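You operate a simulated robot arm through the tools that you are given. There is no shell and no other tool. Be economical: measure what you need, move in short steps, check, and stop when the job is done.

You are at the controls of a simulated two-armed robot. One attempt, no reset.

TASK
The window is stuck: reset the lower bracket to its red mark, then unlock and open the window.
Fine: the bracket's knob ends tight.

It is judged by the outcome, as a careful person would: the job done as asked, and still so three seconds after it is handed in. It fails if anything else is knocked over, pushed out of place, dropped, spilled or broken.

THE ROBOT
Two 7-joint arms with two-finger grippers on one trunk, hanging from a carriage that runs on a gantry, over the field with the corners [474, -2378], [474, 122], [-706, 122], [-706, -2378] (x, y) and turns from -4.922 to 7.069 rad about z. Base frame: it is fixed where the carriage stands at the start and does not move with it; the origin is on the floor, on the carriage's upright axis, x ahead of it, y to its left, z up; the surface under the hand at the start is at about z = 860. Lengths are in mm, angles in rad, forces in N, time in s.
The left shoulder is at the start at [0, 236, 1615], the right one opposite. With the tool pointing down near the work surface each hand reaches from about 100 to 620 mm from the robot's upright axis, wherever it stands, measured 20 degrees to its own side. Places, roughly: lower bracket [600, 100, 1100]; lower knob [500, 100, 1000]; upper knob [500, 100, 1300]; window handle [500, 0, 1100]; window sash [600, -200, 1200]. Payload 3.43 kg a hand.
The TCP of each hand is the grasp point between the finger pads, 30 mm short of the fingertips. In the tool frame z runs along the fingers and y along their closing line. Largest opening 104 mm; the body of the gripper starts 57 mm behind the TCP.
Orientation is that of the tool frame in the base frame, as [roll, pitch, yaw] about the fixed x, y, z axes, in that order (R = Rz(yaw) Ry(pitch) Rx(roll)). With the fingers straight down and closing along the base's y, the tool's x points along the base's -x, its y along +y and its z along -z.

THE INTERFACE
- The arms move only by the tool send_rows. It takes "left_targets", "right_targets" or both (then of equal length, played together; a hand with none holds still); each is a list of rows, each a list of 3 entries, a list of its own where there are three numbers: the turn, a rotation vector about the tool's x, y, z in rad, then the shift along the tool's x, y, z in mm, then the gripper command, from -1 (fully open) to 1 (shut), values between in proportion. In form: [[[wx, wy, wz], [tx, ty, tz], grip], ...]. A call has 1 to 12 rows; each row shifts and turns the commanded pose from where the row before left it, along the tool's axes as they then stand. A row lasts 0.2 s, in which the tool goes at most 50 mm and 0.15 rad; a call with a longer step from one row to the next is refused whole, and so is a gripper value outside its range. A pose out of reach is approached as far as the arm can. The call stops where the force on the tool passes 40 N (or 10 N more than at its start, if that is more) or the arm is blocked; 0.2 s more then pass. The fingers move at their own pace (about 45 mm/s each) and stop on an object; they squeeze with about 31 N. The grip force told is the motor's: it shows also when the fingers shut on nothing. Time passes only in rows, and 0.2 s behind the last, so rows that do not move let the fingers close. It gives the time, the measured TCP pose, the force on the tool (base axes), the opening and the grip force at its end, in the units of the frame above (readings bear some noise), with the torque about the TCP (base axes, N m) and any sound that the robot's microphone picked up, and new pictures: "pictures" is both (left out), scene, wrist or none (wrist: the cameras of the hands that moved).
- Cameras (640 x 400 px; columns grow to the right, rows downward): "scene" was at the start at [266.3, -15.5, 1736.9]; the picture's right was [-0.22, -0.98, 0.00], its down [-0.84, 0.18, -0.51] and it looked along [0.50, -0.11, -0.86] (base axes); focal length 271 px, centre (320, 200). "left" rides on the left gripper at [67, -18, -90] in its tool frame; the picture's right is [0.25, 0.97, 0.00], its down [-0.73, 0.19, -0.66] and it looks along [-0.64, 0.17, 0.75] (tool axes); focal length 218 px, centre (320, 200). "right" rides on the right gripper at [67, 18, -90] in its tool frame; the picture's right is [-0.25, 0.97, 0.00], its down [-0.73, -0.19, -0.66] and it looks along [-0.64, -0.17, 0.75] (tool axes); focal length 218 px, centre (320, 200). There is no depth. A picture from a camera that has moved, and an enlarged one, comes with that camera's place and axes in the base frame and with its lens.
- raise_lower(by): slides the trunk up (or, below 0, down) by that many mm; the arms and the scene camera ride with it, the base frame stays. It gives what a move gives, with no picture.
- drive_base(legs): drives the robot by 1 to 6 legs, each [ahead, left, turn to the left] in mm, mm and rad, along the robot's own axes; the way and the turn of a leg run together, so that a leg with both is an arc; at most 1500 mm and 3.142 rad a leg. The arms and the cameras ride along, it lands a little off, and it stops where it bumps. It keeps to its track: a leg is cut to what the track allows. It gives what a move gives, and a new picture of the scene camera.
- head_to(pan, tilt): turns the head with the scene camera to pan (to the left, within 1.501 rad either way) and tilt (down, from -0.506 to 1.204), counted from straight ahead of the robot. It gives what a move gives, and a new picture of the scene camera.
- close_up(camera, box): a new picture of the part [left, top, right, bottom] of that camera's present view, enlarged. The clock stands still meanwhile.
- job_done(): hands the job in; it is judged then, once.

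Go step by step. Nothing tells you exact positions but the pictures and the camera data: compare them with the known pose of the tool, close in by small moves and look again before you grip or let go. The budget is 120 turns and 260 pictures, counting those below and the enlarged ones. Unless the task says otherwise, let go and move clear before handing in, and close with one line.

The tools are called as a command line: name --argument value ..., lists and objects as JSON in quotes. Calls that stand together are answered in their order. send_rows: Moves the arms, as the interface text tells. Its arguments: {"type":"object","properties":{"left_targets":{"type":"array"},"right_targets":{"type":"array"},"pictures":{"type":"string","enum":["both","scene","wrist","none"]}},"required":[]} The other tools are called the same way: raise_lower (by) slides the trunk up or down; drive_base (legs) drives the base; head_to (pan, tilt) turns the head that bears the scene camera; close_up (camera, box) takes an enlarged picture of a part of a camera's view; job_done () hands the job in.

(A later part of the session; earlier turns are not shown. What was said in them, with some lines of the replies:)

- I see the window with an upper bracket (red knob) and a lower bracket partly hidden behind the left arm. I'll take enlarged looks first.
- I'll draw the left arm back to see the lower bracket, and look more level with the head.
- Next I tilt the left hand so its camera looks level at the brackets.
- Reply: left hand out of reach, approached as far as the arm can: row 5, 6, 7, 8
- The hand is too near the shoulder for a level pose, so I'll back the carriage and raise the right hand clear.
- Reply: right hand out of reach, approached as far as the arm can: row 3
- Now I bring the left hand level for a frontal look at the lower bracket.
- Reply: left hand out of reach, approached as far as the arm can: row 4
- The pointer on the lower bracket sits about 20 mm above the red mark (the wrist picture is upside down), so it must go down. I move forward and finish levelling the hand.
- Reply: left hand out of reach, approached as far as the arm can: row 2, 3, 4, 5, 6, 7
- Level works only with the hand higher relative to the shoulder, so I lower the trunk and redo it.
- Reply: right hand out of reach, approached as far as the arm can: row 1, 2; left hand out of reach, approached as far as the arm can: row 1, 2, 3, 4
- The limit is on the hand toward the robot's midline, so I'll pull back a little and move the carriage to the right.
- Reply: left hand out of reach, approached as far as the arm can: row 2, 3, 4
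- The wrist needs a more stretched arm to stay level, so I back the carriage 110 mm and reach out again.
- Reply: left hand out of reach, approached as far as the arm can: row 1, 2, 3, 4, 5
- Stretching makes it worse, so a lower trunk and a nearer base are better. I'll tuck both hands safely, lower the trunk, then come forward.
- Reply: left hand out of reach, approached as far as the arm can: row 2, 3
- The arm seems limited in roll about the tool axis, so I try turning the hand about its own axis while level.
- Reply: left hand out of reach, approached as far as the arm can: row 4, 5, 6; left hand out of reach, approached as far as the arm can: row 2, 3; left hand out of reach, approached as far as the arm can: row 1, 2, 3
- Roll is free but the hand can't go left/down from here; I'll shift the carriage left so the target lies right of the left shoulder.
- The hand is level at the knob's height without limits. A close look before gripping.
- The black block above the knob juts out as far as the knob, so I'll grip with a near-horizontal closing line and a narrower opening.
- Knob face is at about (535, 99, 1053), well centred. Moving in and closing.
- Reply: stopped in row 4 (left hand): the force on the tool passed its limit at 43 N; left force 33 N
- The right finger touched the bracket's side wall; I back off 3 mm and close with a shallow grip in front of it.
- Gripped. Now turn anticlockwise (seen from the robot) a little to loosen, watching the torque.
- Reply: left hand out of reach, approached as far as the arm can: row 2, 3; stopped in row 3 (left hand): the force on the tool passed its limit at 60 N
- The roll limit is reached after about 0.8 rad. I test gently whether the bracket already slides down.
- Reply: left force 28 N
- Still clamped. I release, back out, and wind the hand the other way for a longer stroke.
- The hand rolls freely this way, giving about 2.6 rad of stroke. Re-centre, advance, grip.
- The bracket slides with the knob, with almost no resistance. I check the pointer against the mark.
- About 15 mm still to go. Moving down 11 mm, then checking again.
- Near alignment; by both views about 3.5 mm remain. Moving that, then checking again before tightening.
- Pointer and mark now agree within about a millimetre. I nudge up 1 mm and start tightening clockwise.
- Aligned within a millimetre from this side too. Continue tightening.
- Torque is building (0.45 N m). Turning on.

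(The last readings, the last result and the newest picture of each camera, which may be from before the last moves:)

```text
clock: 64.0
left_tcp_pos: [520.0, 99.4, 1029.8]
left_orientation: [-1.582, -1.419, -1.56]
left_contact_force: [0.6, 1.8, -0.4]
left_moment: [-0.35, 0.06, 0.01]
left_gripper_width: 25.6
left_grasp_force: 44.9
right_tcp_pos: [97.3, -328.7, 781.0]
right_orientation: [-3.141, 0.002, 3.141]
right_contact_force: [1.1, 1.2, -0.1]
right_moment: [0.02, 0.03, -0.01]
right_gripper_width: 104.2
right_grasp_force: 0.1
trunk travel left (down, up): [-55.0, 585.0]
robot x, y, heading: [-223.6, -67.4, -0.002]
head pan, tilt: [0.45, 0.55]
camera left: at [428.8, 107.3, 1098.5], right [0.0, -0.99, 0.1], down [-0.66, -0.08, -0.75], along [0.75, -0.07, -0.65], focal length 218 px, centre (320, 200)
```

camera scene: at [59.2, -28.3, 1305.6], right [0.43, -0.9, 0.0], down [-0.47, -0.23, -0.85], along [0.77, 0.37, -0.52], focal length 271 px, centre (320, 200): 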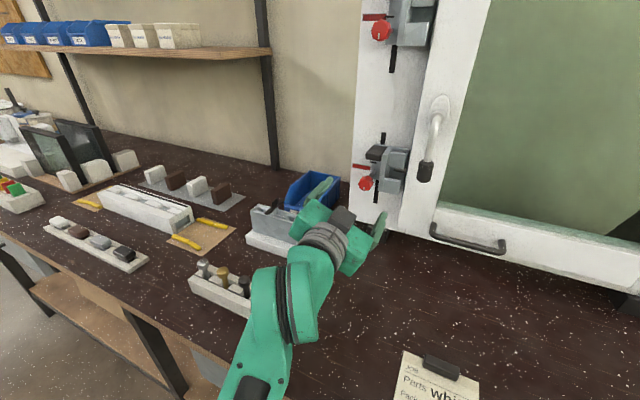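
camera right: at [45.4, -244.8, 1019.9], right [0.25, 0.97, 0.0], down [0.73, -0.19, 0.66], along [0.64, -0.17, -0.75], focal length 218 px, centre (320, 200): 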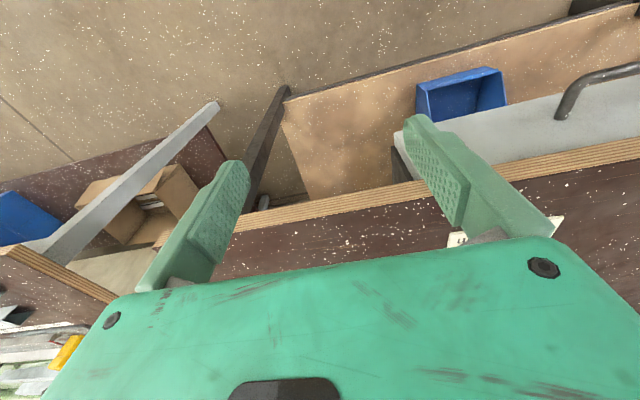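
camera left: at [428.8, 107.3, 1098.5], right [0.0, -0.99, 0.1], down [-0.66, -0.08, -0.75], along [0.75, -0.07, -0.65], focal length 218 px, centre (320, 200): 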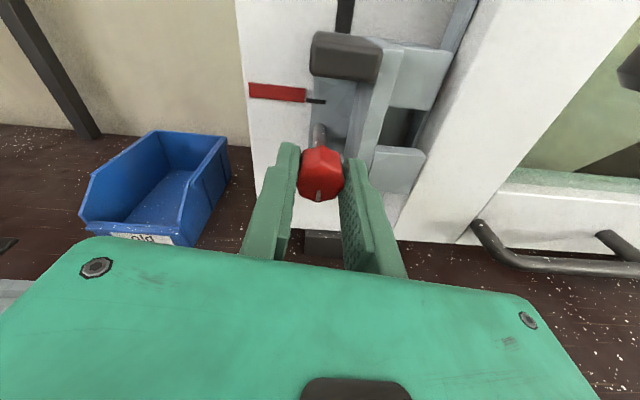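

The knob mark is back pointing straight down, as at the start. One more check that it is truly at its stop.

send_rows --left_targets '[[[0, 0, 0.1], [0, 0, 0], 1], [[0, 0, 0.1], [0, 0, 0], 1], [[0, 0, 0.1], [0, 0, 0], 1]]' --pictures "wrist"

close_up --camera "left" --box '[240, 60, 400, 210]'

```text
clock: 64.8
left_tcp_pos: [519.5, 99.1, 1030.6]
left_orientation: [-1.574, -1.12, -1.567]
left_contact_force: [-0.2, 1.2, 0.5]
left_moment: [-0.52, 0.03, 0.03]
left_gripper_width: 25.7
left_grasp_force: 45.0
right_tcp_pos: [98.2, -330.2, 779.9]
right_orientation: [3.14, 0.003, 3.138]
right_contact_force: [-0.5, -0.3, -0.5]
right_moment: [-0.01, 0.04, -0.02]
right_gripper_width: 103.9
right_grasp_force: 0.0
trunk travel left (down, up): [-55.0, 585.0]
robot x, y, heading: [-225.8, -63.4, -0.004]
head pan, tilt: [0.45, 0.55]
camera left: at [428.6, 86.4, 1097.7], right [0.0, -0.98, -0.19], down [-0.66, 0.15, -0.74], along [0.75, 0.13, -0.65], focal length 218 px, centre (320, 200)
```

left: 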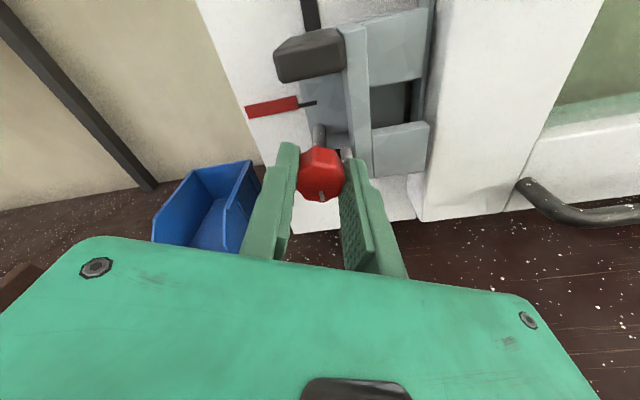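

```text
2.67 times, centred on (320, 135) of left
camera zoom: at [428.6, 86.4, 1097.7], right [0.0, -0.98, -0.19], down [-0.66, 0.15, -0.74], along [0.75, 0.13, -0.65], focal length 582 px, centre (320, 373)
```

zoom: 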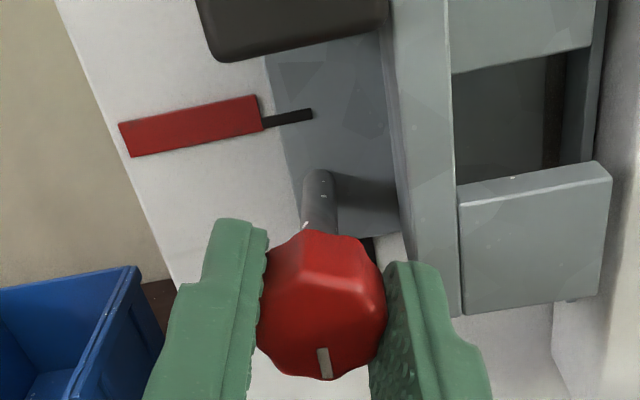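

The hand now slips over the knob at about 0.5 N m: it is tight, mark and pointer agree within 1 mm. I release and back out to look at the handle.

send_rows --left_targets '[[[0, 0, 0], [0, 0, 0], 0.3], [[0, 0, 0], [0, 0, 0], 0.3], [[0, 0, 0], [0, 0, -20], 0.3], [[0, 0, 0], [0, 0, -30], 0.3], [[0, 0, 0], [0, 0, -40], -0.5], [[0, 0, -0.15], [0, 0, 0], -1], [[0, 0, -0.15], [0, 0, 0], -1]]' --pictures "both"

close_up --camera "scene" --box '[350, 80, 550, 270]'

```text
clock: 66.4
left_tcp_pos: [429.3, 98.2, 1031.1]
left_orientation: [-1.585, -1.423, -1.559]
left_contact_force: [0.1, 0.4, -0.5]
left_moment: [-0.03, -0.04, -0.02]
left_gripper_width: 103.8
left_grasp_force: 0.1
right_tcp_pos: [96.7, -329.3, 780.3]
right_orientation: [-3.14, 0.002, 3.14]
right_contact_force: [-0.8, 0.3, 0.5]
right_moment: [-0.02, -0.02, 0.02]
right_gripper_width: 104.2
right_grasp_force: 0.0
trunk travel left (down, up): [-55.0, 585.0]
robot x, y, heading: [-222.3, -62.9, -0.001]
head pan, tilt: [0.45, 0.55]
camera scene: at [58.4, -28.5, 1305.6], right [0.43, -0.9, 0.0], down [-0.47, -0.23, -0.85], along [0.77, 0.37, -0.52], focal length 271 px, centre (320, 200)
camera left: at [337.5, 107.0, 1098.8], right [0.0, -0.99, 0.11], down [-0.66, -0.08, -0.75], along [0.75, -0.07, -0.65], focal length 218 px, centre (320, 200)
```

scene: 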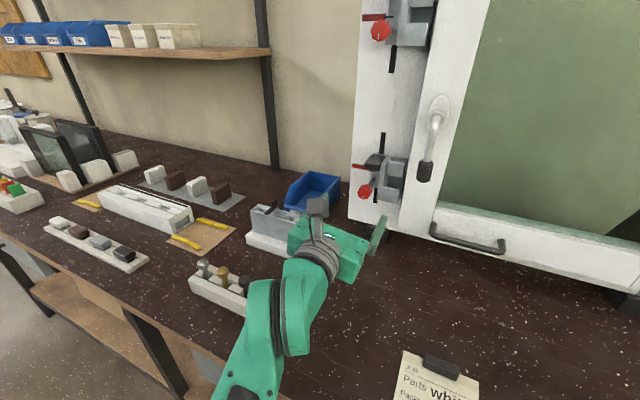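
left: 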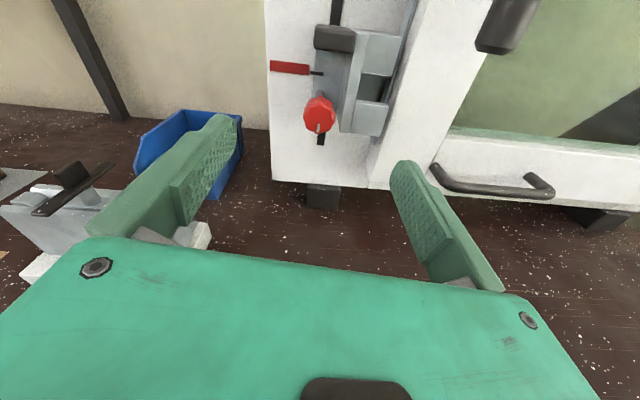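

```text
2.11 times, centred on (450, 175) of scene
camera zoom: at [58.4, -28.5, 1305.6], right [0.43, -0.9, 0.0], down [-0.47, -0.23, -0.85], along [0.77, 0.37, -0.52], focal length 570 px, centre (46, 253)
```

zoom: 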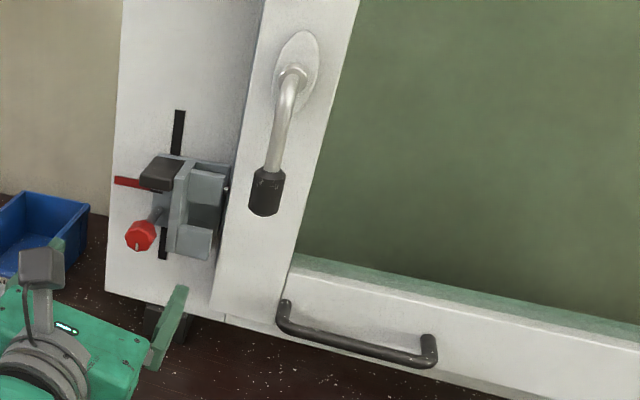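

The handle lever points down: pivot near (565, -7, 1190), black grip near (507, -7, 1105). I shift the carriage right so the left hand faces it.

drive_base --legs '[[0, -130, 0]]'

send_rows --left_targets '[[[0, 0, 0], [30, 0, 0], -1], [[0, 0, 0], [30, 0, 0], -1], [[0, 0, 0], [0, 0, 0], -1]]' --pictures "wrist"

```text
clock: 67.7
left_tcp_pos: [429.0, -28.9, 1031.2]
left_orientation: [-1.578, -1.42, -1.56]
left_contact_force: [0.3, -0.3, 0.2]
left_moment: [0.03, 0.01, 0.0]
left_gripper_width: 103.7
left_grasp_force: 0.0
right_tcp_pos: [96.5, -456.9, 780.9]
right_orientation: [-3.141, 0.003, 3.14]
right_contact_force: [-0.1, -0.1, 0.3]
right_moment: [0.04, -0.05, 0.0]
right_gripper_width: 104.1
right_grasp_force: 0.0
trunk travel left (down, up): [-55.0, 585.0]
robot x, y, heading: [-225.2, -189.0, -0.001]
head pan, tilt: [0.45, 0.55]
camera scene: at [58.5, -155.8, 1305.7], right [0.43, -0.9, 0.0], down [-0.47, -0.23, -0.85], along [0.77, 0.37, -0.52], focal length 271 px, centre (320, 200)
```

scene: 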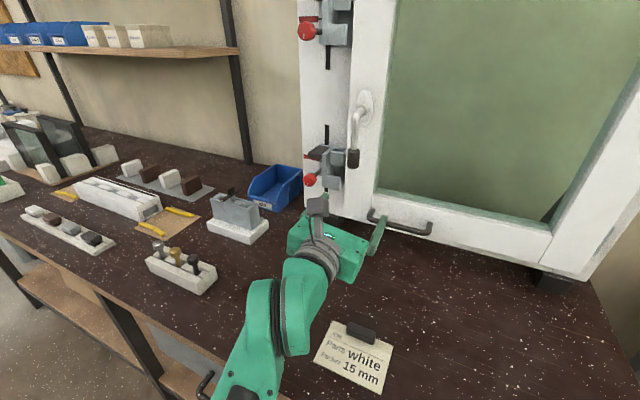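

```text
clock: 68.5
left_tcp_pos: [428.9, -35.5, 1089.0]
left_orientation: [-1.584, -1.42, -1.556]
left_contact_force: [0.8, 0.6, 0.1]
left_moment: [-0.02, 0.0, -0.03]
left_gripper_width: 104.0
left_grasp_force: 0.1
right_tcp_pos: [95.3, -456.5, 780.3]
right_orientation: [-3.142, 0.002, 3.139]
right_contact_force: [-0.1, -0.3, 0.3]
right_moment: [0.01, -0.03, 0.01]
right_gripper_width: 104.2
right_grasp_force: 0.1
trunk travel left (down, up): [-55.0, 585.0]
robot x, y, heading: [-224.8, -194.1, 0.001]
head pan, tilt: [0.45, 0.55]
camera left: at [338.3, -27.8, 1158.2], right [0.0, -0.99, 0.11], down [-0.66, -0.08, -0.75], along [0.75, -0.07, -0.65], focal length 218 px, centre (320, 200)
```

left: 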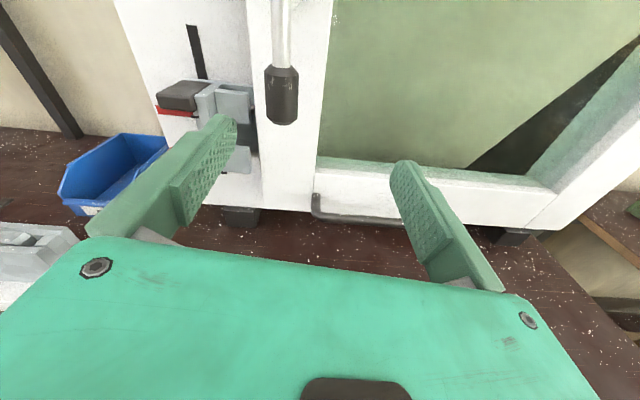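

send_rows --left_targets '[[[0, 0, -0.15], [0, 0, 0], -0.154], [[0, 0, 0], [8, -16, 16], -0.154], [[0, 0, 0], [8, -16, 20], -0.154], [[0, 0, 0], [0, 0, 0], -0.154]]' --pictures "both"

```text
clock: 69.5
left_tcp_pos: [464.5, -5.5, 1105.8]
left_orientation: [-0.266, -1.571, -2.873]
left_contact_force: [-0.1, -0.5, 0.4]
left_moment: [0.01, 0.01, 0.01]
left_gripper_width: 60.0
left_grasp_force: 0.1
right_tcp_pos: [96.4, -457.7, 780.4]
right_orientation: [-3.14, 0.002, 3.139]
right_contact_force: [-0.3, -0.1, -0.2]
right_moment: [0.02, -0.02, 0.04]
right_gripper_width: 104.0
right_grasp_force: 0.0
trunk travel left (down, up): [-55.0, 585.0]
robot x, y, heading: [-221.5, -197.1, -0.004]
head pan, tilt: [0.45, 0.55]
camera scene: at [58.0, -156.2, 1305.6], right [0.43, -0.9, 0.0], down [-0.47, -0.23, -0.85], along [0.77, 0.37, -0.52], focal length 271 px, centre (320, 200)
camera left: at [373.5, 13.0, 1171.4], right [0.0, -0.97, 0.25], down [-0.66, -0.19, -0.73], along [0.75, -0.17, -0.64], focal length 218 px, centre (320, 200)
```

scene: 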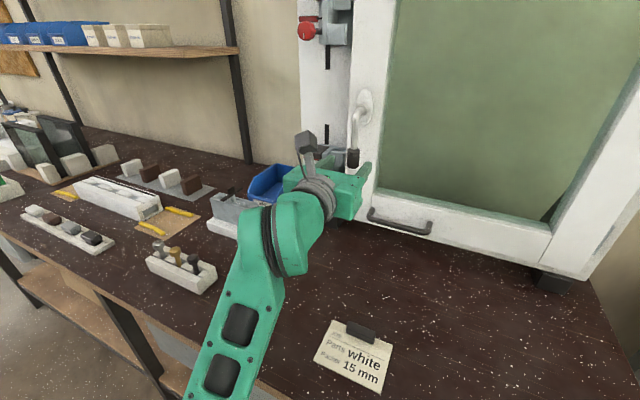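
left: 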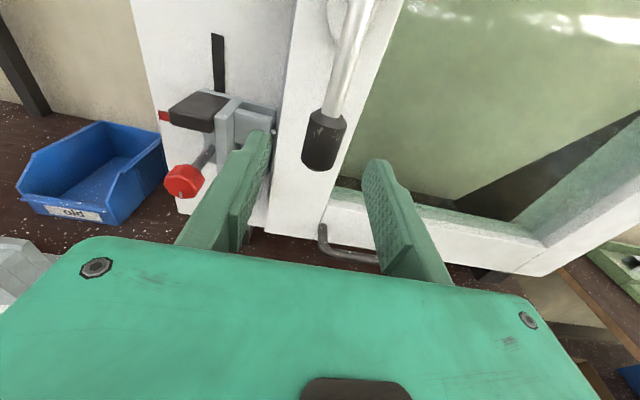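

send_rows --left_targets '[[[0, 0, 0], [0, 1, 17], -0.154], [[0, 0, 0], [0, 0, 17], -0.154], [[0, 0, 0], [0, 0, 15], -0.154], [[0, 0, 0], [0, 0, 0], -0.154], [[0, 0, 0], [0, 0, 0], 1], [[0, 0, 0], [0, 0, 0], 1], [[0, 0, 0], [0, 0, 0], 1]]' --pictures "both"

```text
clock: 71.1
left_tcp_pos: [513.7, -7.2, 1104.5]
left_orientation: [2.802, -1.569, 0.343]
left_contact_force: [1.5, 1.4, -0.2]
left_moment: [-0.12, -0.03, 0.05]
left_gripper_width: 23.6
left_grasp_force: 31.1
right_tcp_pos: [97.0, -456.2, 779.7]
right_orientation: [3.139, 0.003, 3.141]
right_contact_force: [-0.6, -0.5, -0.5]
right_moment: [0.0, -0.02, -0.02]
right_gripper_width: 103.8
right_grasp_force: 0.0
trunk travel left (down, up): [-55.0, 585.0]
robot x, y, heading: [-224.6, -194.2, 0.002]
head pan, tilt: [0.45, 0.55]
camera scene: at [58.5, -155.8, 1305.7], right [0.43, -0.9, 0.0], down [-0.47, -0.23, -0.85], along [0.77, 0.37, -0.52], focal length 271 px, centre (320, 200)
camera left: at [422.9, 12.1, 1171.4], right [0.0, -0.97, 0.25], down [-0.66, -0.19, -0.73], along [0.75, -0.17, -0.64], focal length 218 px, centre (320, 200)
```

scene: 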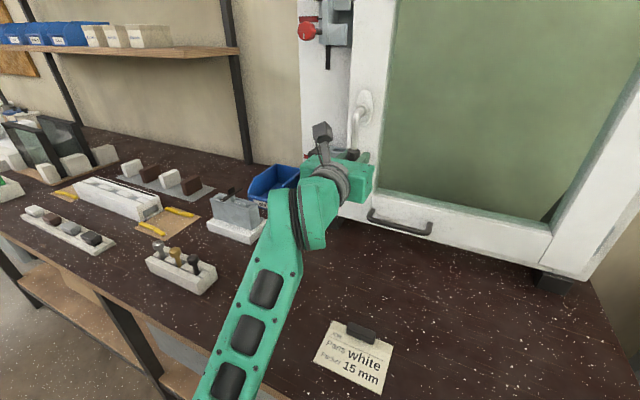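
left: 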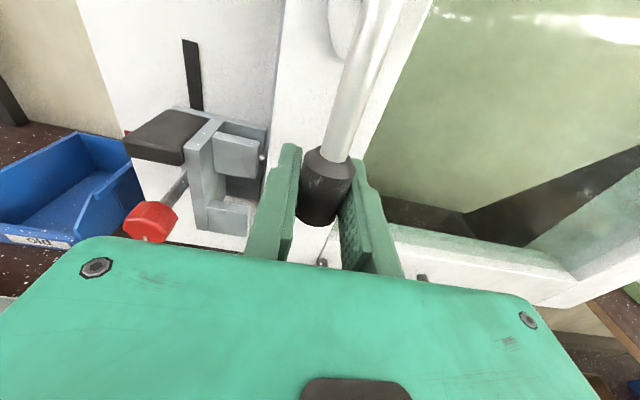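

Handle gripped. I try turning it from down toward the right (anticlockwise), following an 88 mm arc.

send_rows --left_targets '[[[0, 0, -0.1], [0.4, 8.8, 0], 1], [[0, 0, -0.1], [0.4, 8.8, 0], 1], [[0, 0, 0], [0, 0, 0], 1]]' --pictures "wrist"

```text
clock: 71.9
left_tcp_pos: [513.9, -24.7, 1107.3]
left_orientation: [1.587, -1.371, 1.559]
left_contact_force: [0.2, 6.6, -3.0]
left_moment: [-0.56, -0.38, 0.11]
left_gripper_width: 23.0
left_grasp_force: 44.7
right_tcp_pos: [96.9, -454.1, 780.5]
right_orientation: [-3.141, 0.002, 3.141]
right_contact_force: [0.4, -0.4, -0.5]
right_moment: [-0.04, -0.02, 0.02]
right_gripper_width: 104.0
right_grasp_force: 0.0
trunk travel left (down, up): [-55.0, 585.0]
robot x, y, heading: [-222.7, -193.3, 0.003]
head pan, tilt: [0.45, 0.55]
camera left: at [422.7, 8.4, 1168.5], right [0.0, -0.9, 0.44], down [-0.66, -0.33, -0.67], along [0.75, -0.29, -0.59], focal length 218 px, centre (320, 200)
```

left: 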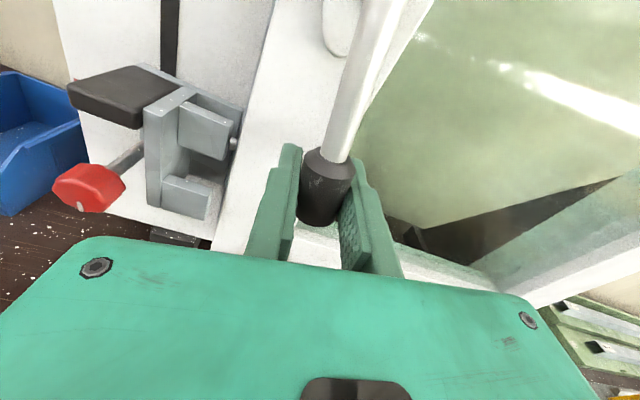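

It turns freely to the right. Continue.

send_rows --left_targets '[[[0, 0, -0.12], [0.6, 10.5, 0], 1], [[0, 0, -0.12], [0.6, 10.5, 0], 1], [[0, 0, -0.12], [0.6, 10.5, 0], 1], [[0, 0, -0.12], [0.6, 10.5, 0], 1], [[0, 0, -0.12], [0.6, 10.5, 0], 1], [[0, 0, 0], [0, 0, 0], 1]]' --pictures "wrist"

```text
clock: 73.3
left_tcp_pos: [512.5, -68.3, 1131.9]
left_orientation: [1.574, -0.77, 1.572]
left_contact_force: [-1.8, 10.0, -4.8]
left_moment: [-0.85, -0.05, -0.07]
left_gripper_width: 22.8
left_grasp_force: 44.7
right_tcp_pos: [95.8, -455.0, 779.5]
right_orientation: [3.139, 0.001, -3.141]
right_contact_force: [1.1, 0.6, 0.8]
right_moment: [0.0, 0.0, -0.01]
right_gripper_width: 104.5
right_grasp_force: 0.0
trunk travel left (down, up): [-55.0, 585.0]
robot x, y, heading: [-225.6, -191.7, 0.006]
head pan, tilt: [0.45, 0.55]
camera left: at [421.9, -6.3, 1164.7], right [0.0, -0.49, 0.87], down [-0.66, -0.66, -0.37], along [0.75, -0.57, -0.32], focal length 218 px, centre (320, 200)
```

left: 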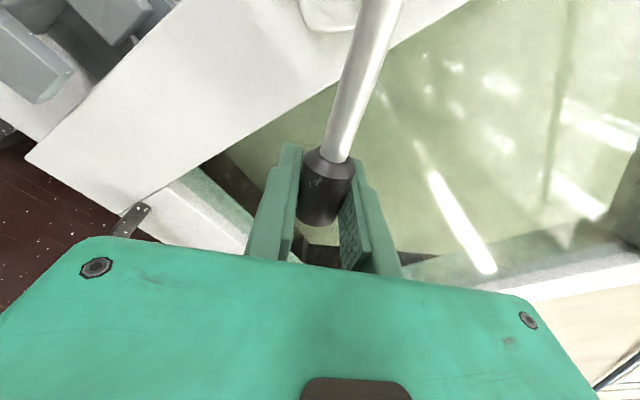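

send_rows --left_targets '[[[0, 0, -0.12], [0.6, 10.5, 0], 1], [[0, 0, -0.12], [0.6, 10.5, 0], 1], [[0, 0, -0.12], [0.6, 10.5, 0], 1], [[0, 0, -0.12], [0.6, 10.5, 0], 1], [[0, 0, -0.12], [0.6, 10.5, 0], 1], [[0, 0, -0.12], [0.6, 10.5, 0], 1], [[0, 0, 0], [0, 0, 0], 1]]' --pictures "both"

```text
clock: 74.9
left_tcp_pos: [513.0, -91.3, 1185.8]
left_orientation: [1.574, -0.048, 1.573]
left_contact_force: [-6.3, 16.4, -9.2]
left_moment: [-0.98, -0.07, -0.47]
left_gripper_width: 23.3
left_grasp_force: 44.5
right_tcp_pos: [95.4, -452.8, 779.6]
right_orientation: [3.14, 0.0, -3.142]
right_contact_force: [-0.6, -0.1, -0.4]
right_moment: [-0.03, 0.01, -0.01]
right_gripper_width: 103.8
right_grasp_force: 0.1
trunk travel left (down, up): [-55.0, 585.0]
robot x, y, heading: [-220.8, -192.3, 0.001]
head pan, tilt: [0.45, 0.55]
camera scene: at [57.1, -154.3, 1305.4], right [0.43, -0.9, 0.0], down [-0.47, -0.23, -0.85], along [0.77, 0.37, -0.52], focal length 271 px, centre (320, 200)
camera left: at [421.8, -22.5, 1172.4], right [0.0, 0.2, 0.98], down [-0.65, -0.74, 0.16], along [0.76, -0.64, 0.13], focal length 218 px, centre (320, 200)
```

scene: 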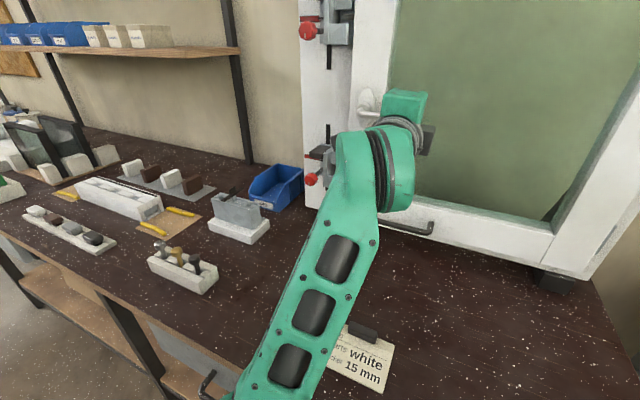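
left: 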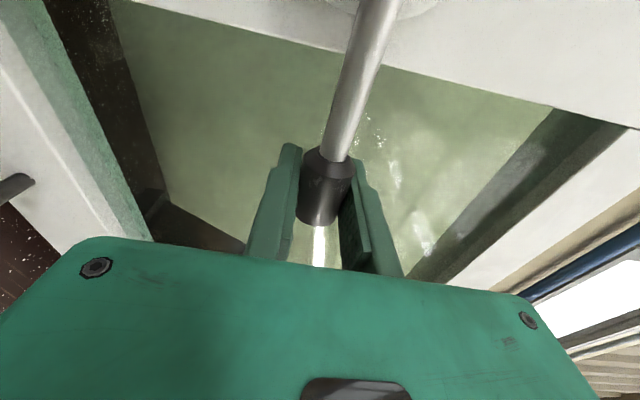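

The lever is horizontal. A last few degrees, then a gentle pull along -x to see if the sash comes.

send_rows --left_targets '[[[0, 0, -0.05], [1.5, 4.4, 0], 1], [[0, 0, 0], [0, 0, -5], 1], [[0, 0, 0], [0, 0, -5], 1], [[0, 0, 0], [0, 0, -5], 1], [[0, 0, 0], [0, 0, 0], 1]]' --pictures "both"

```text
clock: 76.1
left_tcp_pos: [499.1, -96.0, 1191.0]
left_orientation: [1.576, 0.002, 1.569]
left_contact_force: [3.8, -3.5, -11.7]
left_moment: [-0.77, 0.01, 0.77]
left_gripper_width: 23.3
left_grasp_force: 44.8
right_tcp_pos: [96.1, -457.5, 780.5]
right_orientation: [3.141, 0.001, 3.14]
right_contact_force: [-0.4, 0.4, -0.4]
right_moment: [0.0, -0.03, -0.03]
right_gripper_width: 104.0
right_grasp_force: 0.1
trunk travel left (down, up): [-55.0, 585.0]
robot x, y, heading: [-224.2, -193.9, 0.001]
head pan, tilt: [0.45, 0.55]
camera scene: at [58.2, -156.9, 1305.5], right [0.43, -0.9, 0.0], down [-0.47, -0.23, -0.85], along [0.77, 0.37, -0.52], focal length 271 px, centre (320, 200)
camera left: at [407.8, -27.1, 1173.2], right [0.0, 0.26, 0.97], down [-0.66, -0.73, 0.2], along [0.75, -0.64, 0.16], focal length 218 px, centre (320, 200)
```

scene: 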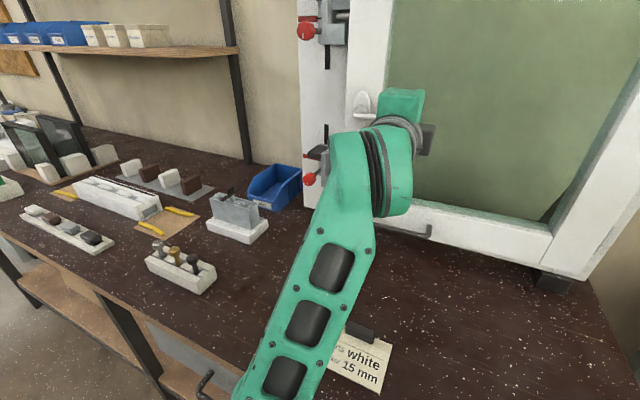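
left: 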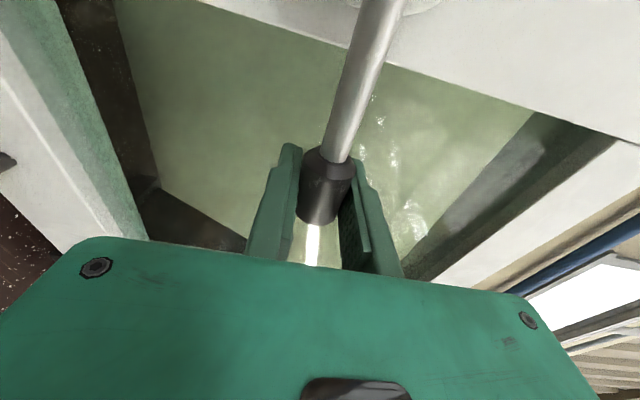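

The sash is coming open. I follow its arc about the right-hand hinge in small steps.

send_rows --left_targets '[[[0, 0.06, 0], [-6, 0, -20], 1], [[0, 0.06, 0], [-6, 0, -20], 1], [[0, 0.06, 0], [-6, 0, -20], 1], [[0, 0, 0], [0, 0, 0], 1]]' --pictures "both"

```text
clock: 77.1
left_tcp_pos: [439.9, -118.6, 1192.0]
left_orientation: [1.577, 0.002, 1.748]
left_contact_force: [5.4, -13.0, -16.3]
left_moment: [-1.14, -0.32, -0.29]
left_gripper_width: 23.3
left_grasp_force: 44.9
right_tcp_pos: [95.4, -459.3, 780.1]
right_orientation: [-3.139, 0.002, 3.141]
right_contact_force: [0.1, 0.2, -0.2]
right_moment: [0.01, -0.02, 0.05]
right_gripper_width: 104.1
right_grasp_force: 0.0
trunk travel left (down, up): [-55.0, 585.0]
robot x, y, heading: [-223.1, -191.3, -0.001]
head pan, tilt: [0.45, 0.55]
camera scene: at [58.1, -157.6, 1305.5], right [0.43, -0.9, 0.0], down [-0.47, -0.23, -0.85], along [0.77, 0.37, -0.52], focal length 271 px, centre (320, 200)
camera left: at [338.1, -66.5, 1173.8], right [-0.04, 0.25, 0.97], down [-0.52, -0.83, 0.2], along [0.86, -0.49, 0.16], focal length 218 px, centre (320, 200)
```

scene: 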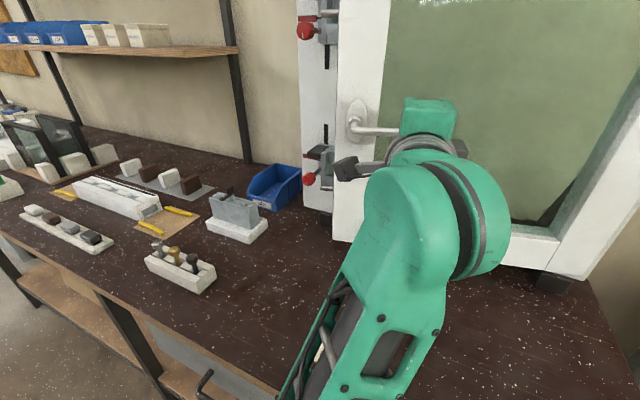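
left: 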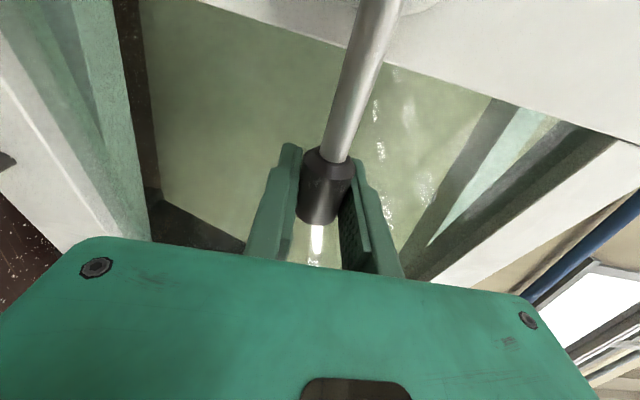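

send_rows --left_targets '[[[0, 0.06, 0], [-8, -0.5, -20], 1], [[0, 0.06, 0], [-7.5, -0.5, -20], 1], [[0, 0.06, 0], [-7, -0.5, -20], 1], [[0, 0.06, 0], [-7, 0, -20], 1], [[0, 0.06, 0], [-7, 0, -20], 1], [[0, 0, 0], [0, 0, 0], 1]]' --pictures "scene"

```text
clock: 78.5
left_tcp_pos: [353.2, -177.1, 1192.3]
left_orientation: [1.573, 0.0, 2.054]
left_contact_force: [-6.4, 9.7, -12.1]
left_moment: [-0.74, -0.47, 0.33]
left_gripper_width: 23.7
left_grasp_force: 45.0
right_tcp_pos: [94.3, -454.6, 780.2]
right_orientation: [3.139, 0.001, 3.141]
right_contact_force: [0.2, 0.7, -0.8]
right_moment: [0.02, -0.02, 0.03]
right_gripper_width: 104.3
right_grasp_force: 0.0
trunk travel left (down, up): [-55.0, 585.0]
robot x, y, heading: [-225.1, -191.8, 0.001]
head pan, tilt: [0.45, 0.55]
camera scene: at [57.0, -154.7, 1305.4], right [0.43, -0.9, 0.0], down [-0.47, -0.23, -0.85], along [0.77, 0.37, -0.52], focal length 271 px, centre (320, 200)
```

scene: 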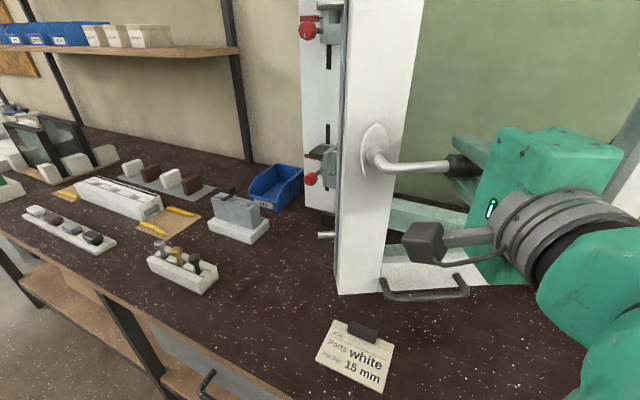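

Open about 28°. Continuing a bit further.

send_rows --left_targets '[[[0, 0.06, 0], [-5.5, -0.5, -20], 1], [[0, 0.06, 0], [-6, -0.5, -20], 1], [[0, 0.06, 0], [-6, -0.5, -20], 1], [[0, 0.06, 0], [-6, 0, -20], 1], [[0, 0.06, 0], [-6, 0, -20], 1], [[0, 0, 0], [0, 0, 0], 1]]' --pictures "scene"

```text
clock: 79.9
left_tcp_pos: [288.6, -259.1, 1192.4]
left_orientation: [1.574, -0.003, 2.351]
left_contact_force: [-10.6, 4.9, -7.9]
left_moment: [-0.31, -0.43, -0.3]
left_gripper_width: 23.4
left_grasp_force: 45.3
right_tcp_pos: [94.6, -455.3, 780.0]
right_orientation: [3.139, 0.001, 3.141]
right_contact_force: [0.3, -0.3, 0.8]
right_moment: [0.03, 0.02, 0.03]
right_gripper_width: 104.2
right_grasp_force: 0.0
trunk travel left (down, up): [-55.0, 585.0]
robot x, y, heading: [-221.2, -192.0, -0.002]
head pan, tilt: [0.45, 0.55]
camera scene: at [57.0, -155.3, 1305.3], right [0.43, -0.9, 0.0], down [-0.47, -0.23, -0.85], along [0.77, 0.37, -0.52], focal length 271 px, centre (320, 200)
```

scene: 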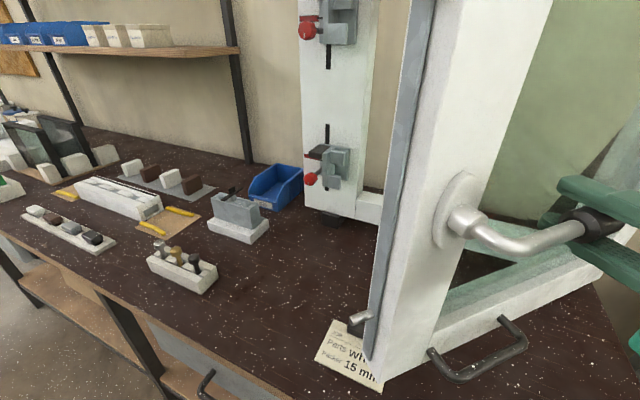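

send_rows --left_targets '[[[0, 0.06, 0], [-5.5, -0.3, -20], 1], [[0, 0.06, 0], [-6, -0.3, -20], 1], [[0, 0.06, 0], [-6, 0, -20], 1], [[0, 0.06, 0], [-6, 0, -20], 1], [[0, 0, 0], [0, 0, 0], 1]]' --pictures "both"

```text
clock: 81.1
left_tcp_pos: [256.0, -337.7, 1190.3]
left_orientation: [1.571, -0.001, 2.594]
left_contact_force: [0.9, 0.8, -6.1]
left_moment: [-0.23, -0.42, 0.1]
left_gripper_width: 23.1
left_grasp_force: 45.1
right_tcp_pos: [97.1, -455.9, 780.1]
right_orientation: [-3.14, 0.001, 3.14]
right_contact_force: [0.9, 0.1, 0.1]
right_moment: [0.03, -0.02, -0.01]
right_gripper_width: 104.0
right_grasp_force: 0.2
trunk travel left (down, up): [-55.0, 585.0]
robot x, y, heading: [-223.4, -191.2, -0.003]
head pan, tilt: [0.45, 0.55]
camera scene: at [58.4, -155.9, 1305.7], right [0.43, -0.9, 0.0], down [-0.47, -0.23, -0.85], along [0.77, 0.37, -0.52], focal length 271 px, centre (320, 200)
camera left: at [151.4, -377.9, 1171.8], right [-0.21, 0.13, 0.97], down [0.28, -0.94, 0.19], along [0.94, 0.31, 0.16], focal length 218 px, centre (320, 200)
```

scene: 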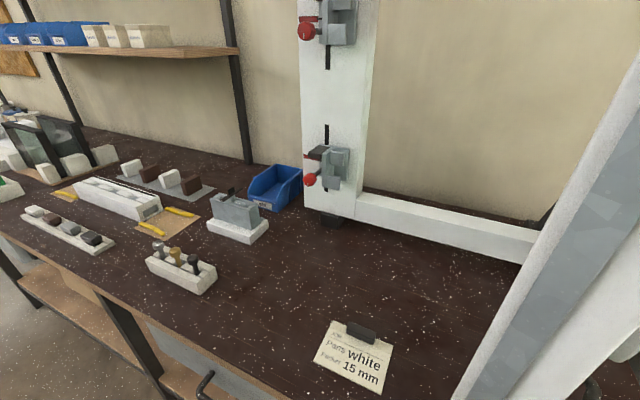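
left: 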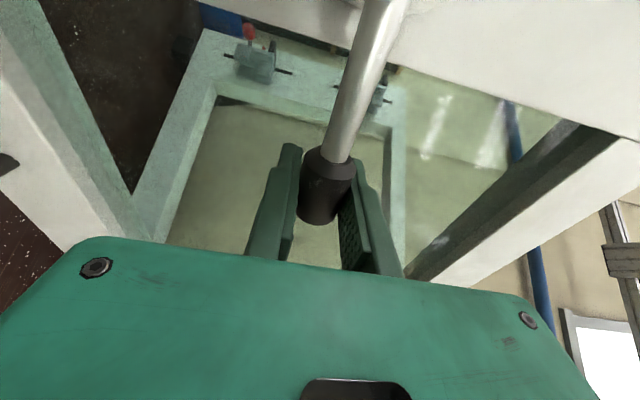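

The window stands about 60° open. I release the handle and back the hand away.

send_rows --left_targets '[[[0, 0, 0], [0, 0, 0], -0.3], [[0, 0, 0], [0, 0, 0], -0.3], [[0, 0, 0], [0, 0, 0], -0.3], [[0, 0, 0], [0, 0, -20], -0.3], [[0, 0, 0], [0, 0, -20], -0.3], [[0, 0, 0], [0, 0, -20], -0.3], [[0, 0, 0], [0, 0, 0], -0.3]]' --pictures "wrist"

head_to --pan -0.2 --tilt 0.5

```text
clock: 82.7
left_tcp_pos: [235.9, -371.9, 1191.1]
left_orientation: [1.571, 0.001, 2.593]
left_contact_force: [-0.2, 0.2, 0.4]
left_moment: [0.0, 0.0, -0.02]
left_gripper_width: 67.7
left_grasp_force: 0.0
left hand out of reach, approached as far as the arm can: row 6
right_tcp_pos: [98.0, -457.2, 780.7]
right_orientation: [3.141, 0.002, 3.14]
right_contact_force: [0.0, 0.1, 0.5]
right_moment: [0.01, -0.03, 0.02]
right_gripper_width: 104.1
right_grasp_force: 0.1
trunk travel left (down, up): [-55.0, 585.0]
robot x, y, heading: [-221.4, -191.9, -0.003]
head pan, tilt: [0.45, 0.55]
camera left: at [130.6, -411.7, 1172.7], right [-0.21, 0.13, 0.97], down [0.28, -0.94, 0.19], along [0.94, 0.31, 0.16], focal length 218 px, centre (320, 200)
```

left: 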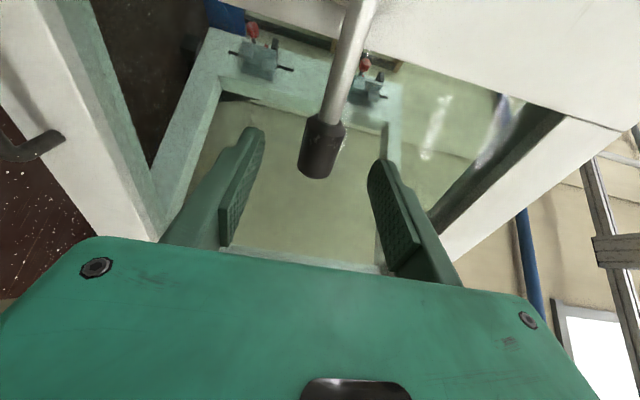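

```text
clock: 83.7
left_tcp_pos: [237.4, -371.9, 1190.9]
left_orientation: [1.571, -0.002, 2.592]
left_contact_force: [0.4, -0.4, 0.6]
left_moment: [-0.01, -0.04, -0.03]
left_gripper_width: 67.8
left_grasp_force: 0.1
right_tcp_pos: [97.6, -456.8, 780.2]
right_orientation: [3.14, 0.002, -3.142]
right_contact_force: [0.4, 0.3, 0.4]
right_moment: [-0.02, 0.01, 0.0]
right_gripper_width: 103.5
right_grasp_force: 0.0
trunk travel left (down, up): [-55.0, 585.0]
robot x, y, heading: [-223.0, -193.9, -0.005]
head pan, tilt: [-0.201, 0.499]
camera scene: at [66.8, -213.2, 1310.3], right [-0.2, -0.98, 0.0], down [-0.47, 0.1, -0.88], along [0.86, -0.18, -0.48], focal length 271 px, centre (320, 200)
```

scene: 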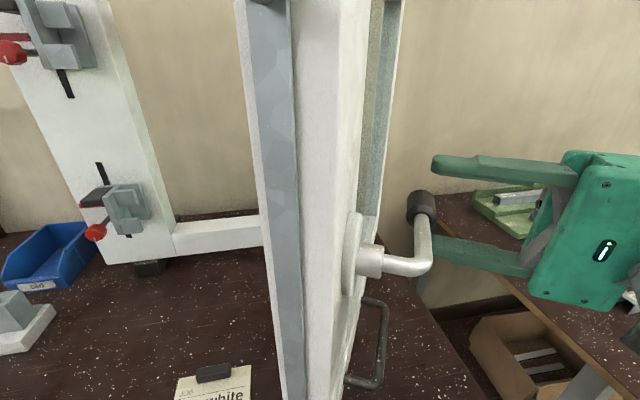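

The handle is free. I drive the carriage straight back to clear everything and look over the result.

drive_base --legs '[[-260, 0, 0]]'

head_to --pan 0.25 --tilt 0.4

close_up --camera "scene" --box '[230, 100, 350, 220]'

```text
clock: 85.6
left_tcp_pos: [-19.1, -369.5, 1189.8]
left_orientation: [1.573, -0.001, 2.598]
left_contact_force: [0.4, 0.5, 0.4]
left_moment: [-0.01, -0.02, 0.0]
left_gripper_width: 67.6
left_grasp_force: 0.0
right_tcp_pos: [-157.1, -455.8, 780.6]
right_orientation: [-3.142, 0.001, -3.137]
right_contact_force: [-0.3, 0.0, -0.5]
right_moment: [0.02, -0.01, 0.0]
right_gripper_width: 104.1
right_grasp_force: 0.1
trunk travel left (down, up): [-55.0, 585.0]
robot x, y, heading: [-480.5, -197.8, 0.004]
head pan, tilt: [-0.201, 0.499]
camera scene: at [-190.0, -211.9, 1310.2], right [-0.19, -0.98, 0.0], down [-0.47, 0.09, -0.88], along [0.86, -0.17, -0.48], focal length 271 px, centre (320, 200)
```

scene: 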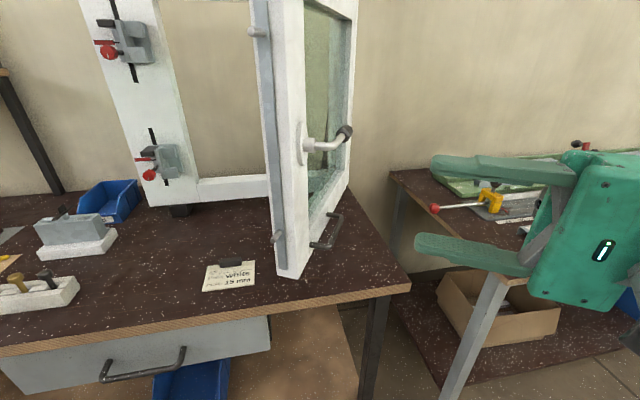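

```text
clock: 86.5
left_tcp_pos: [-19.4, -368.8, 1191.8]
left_orientation: [1.573, 0.0, 2.599]
left_contact_force: [0.5, -0.3, 0.0]
left_moment: [0.03, -0.01, 0.01]
left_gripper_width: 67.5
left_grasp_force: 0.0
right_tcp_pos: [-158.1, -454.9, 779.9]
right_orientation: [-3.141, 0.002, -3.136]
right_contact_force: [-0.9, -0.2, 0.9]
right_moment: [0.01, -0.01, 0.03]
right_gripper_width: 104.4
right_grasp_force: 0.0
trunk travel left (down, up): [-55.0, 585.0]
robot x, y, heading: [-480.6, -200.0, 0.005]
head pan, tilt: [0.25, 0.4]
camera scene: at [-189.3, -171.0, 1319.4], right [0.25, -0.97, 0.0], down [-0.38, -0.1, -0.92], along [0.89, 0.23, -0.39], focal length 271 px, centre (320, 200)
```

scene: 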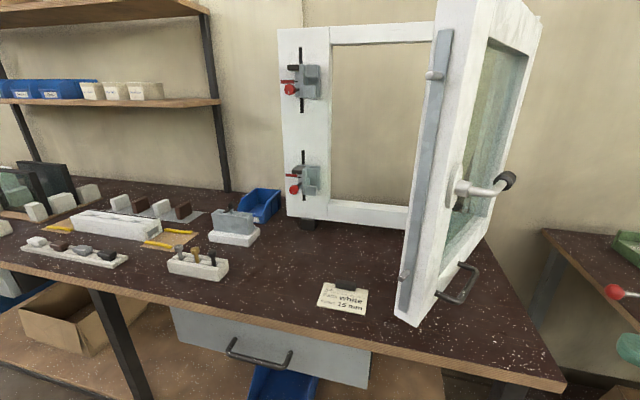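

```text
3.33 times, centred on (290, 160) of scene
camera zoom: at [-189.3, -171.0, 1319.4], right [0.25, -0.97, 0.0], down [-0.38, -0.1, -0.92], along [0.89, 0.23, -0.39], focal length 902 px, centre (420, 333)
```

zoom: 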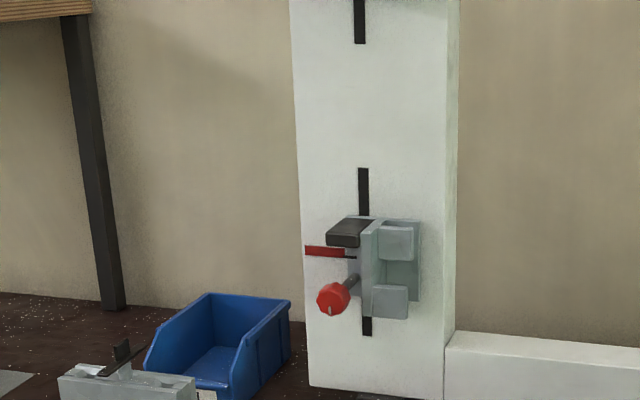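

Everything is clear. I double-check the pointer against the mark with a tighter view.

close_up --camera "scene" --box '[280, 160, 312, 190]'

close_up --camera "scene" --box '[276, 60, 308, 90]'

```text
13.33 times, centred on (296, 175) of scene
camera zoom: at [-189.3, -171.0, 1319.4], right [0.25, -0.97, 0.0], down [-0.38, -0.1, -0.92], along [0.89, 0.23, -0.39], focal length 3608 px, centre (640, 533)
```

zoom: 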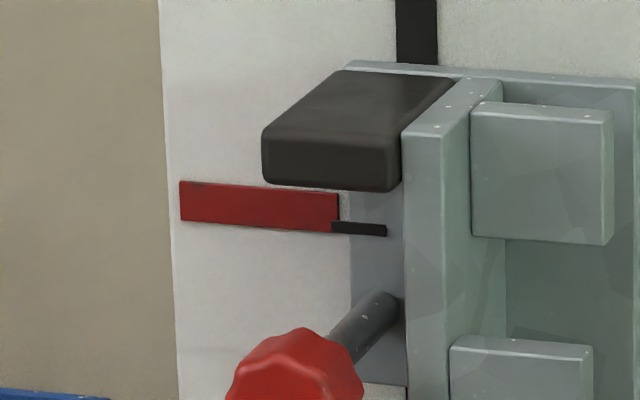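

```text
13.33 times, centred on (292, 75) of scene
camera zoom: at [-189.3, -171.0, 1319.4], right [0.25, -0.97, 0.0], down [-0.38, -0.1, -0.92], along [0.89, 0.23, -0.39], focal length 3608 px, centre (693, 1867)
```

zoom: 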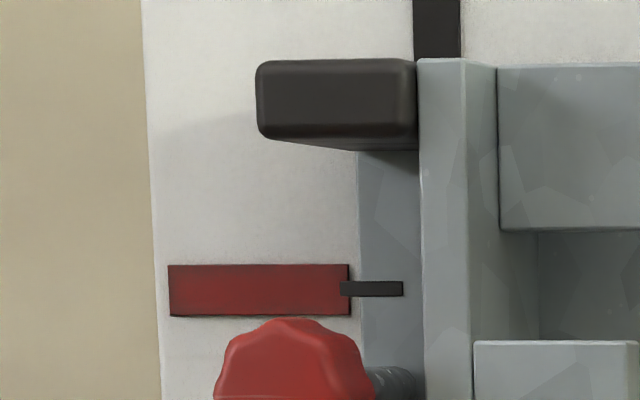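

From four views, allowing for the pointer standing about 8 mm off the wall, it sits within 1 mm of the red mark. The knob is tight, the window is unlocked and open, and the hands are clear, so I'm handing in.

job_done

```text
The job is handed in.
```

I moved the lower bracket down to its red mark (within about 1 mm), tightened its knob until the hand slipped on it, then unlocked the window and opened it about 60°; nothing else was disturbed that I could see.
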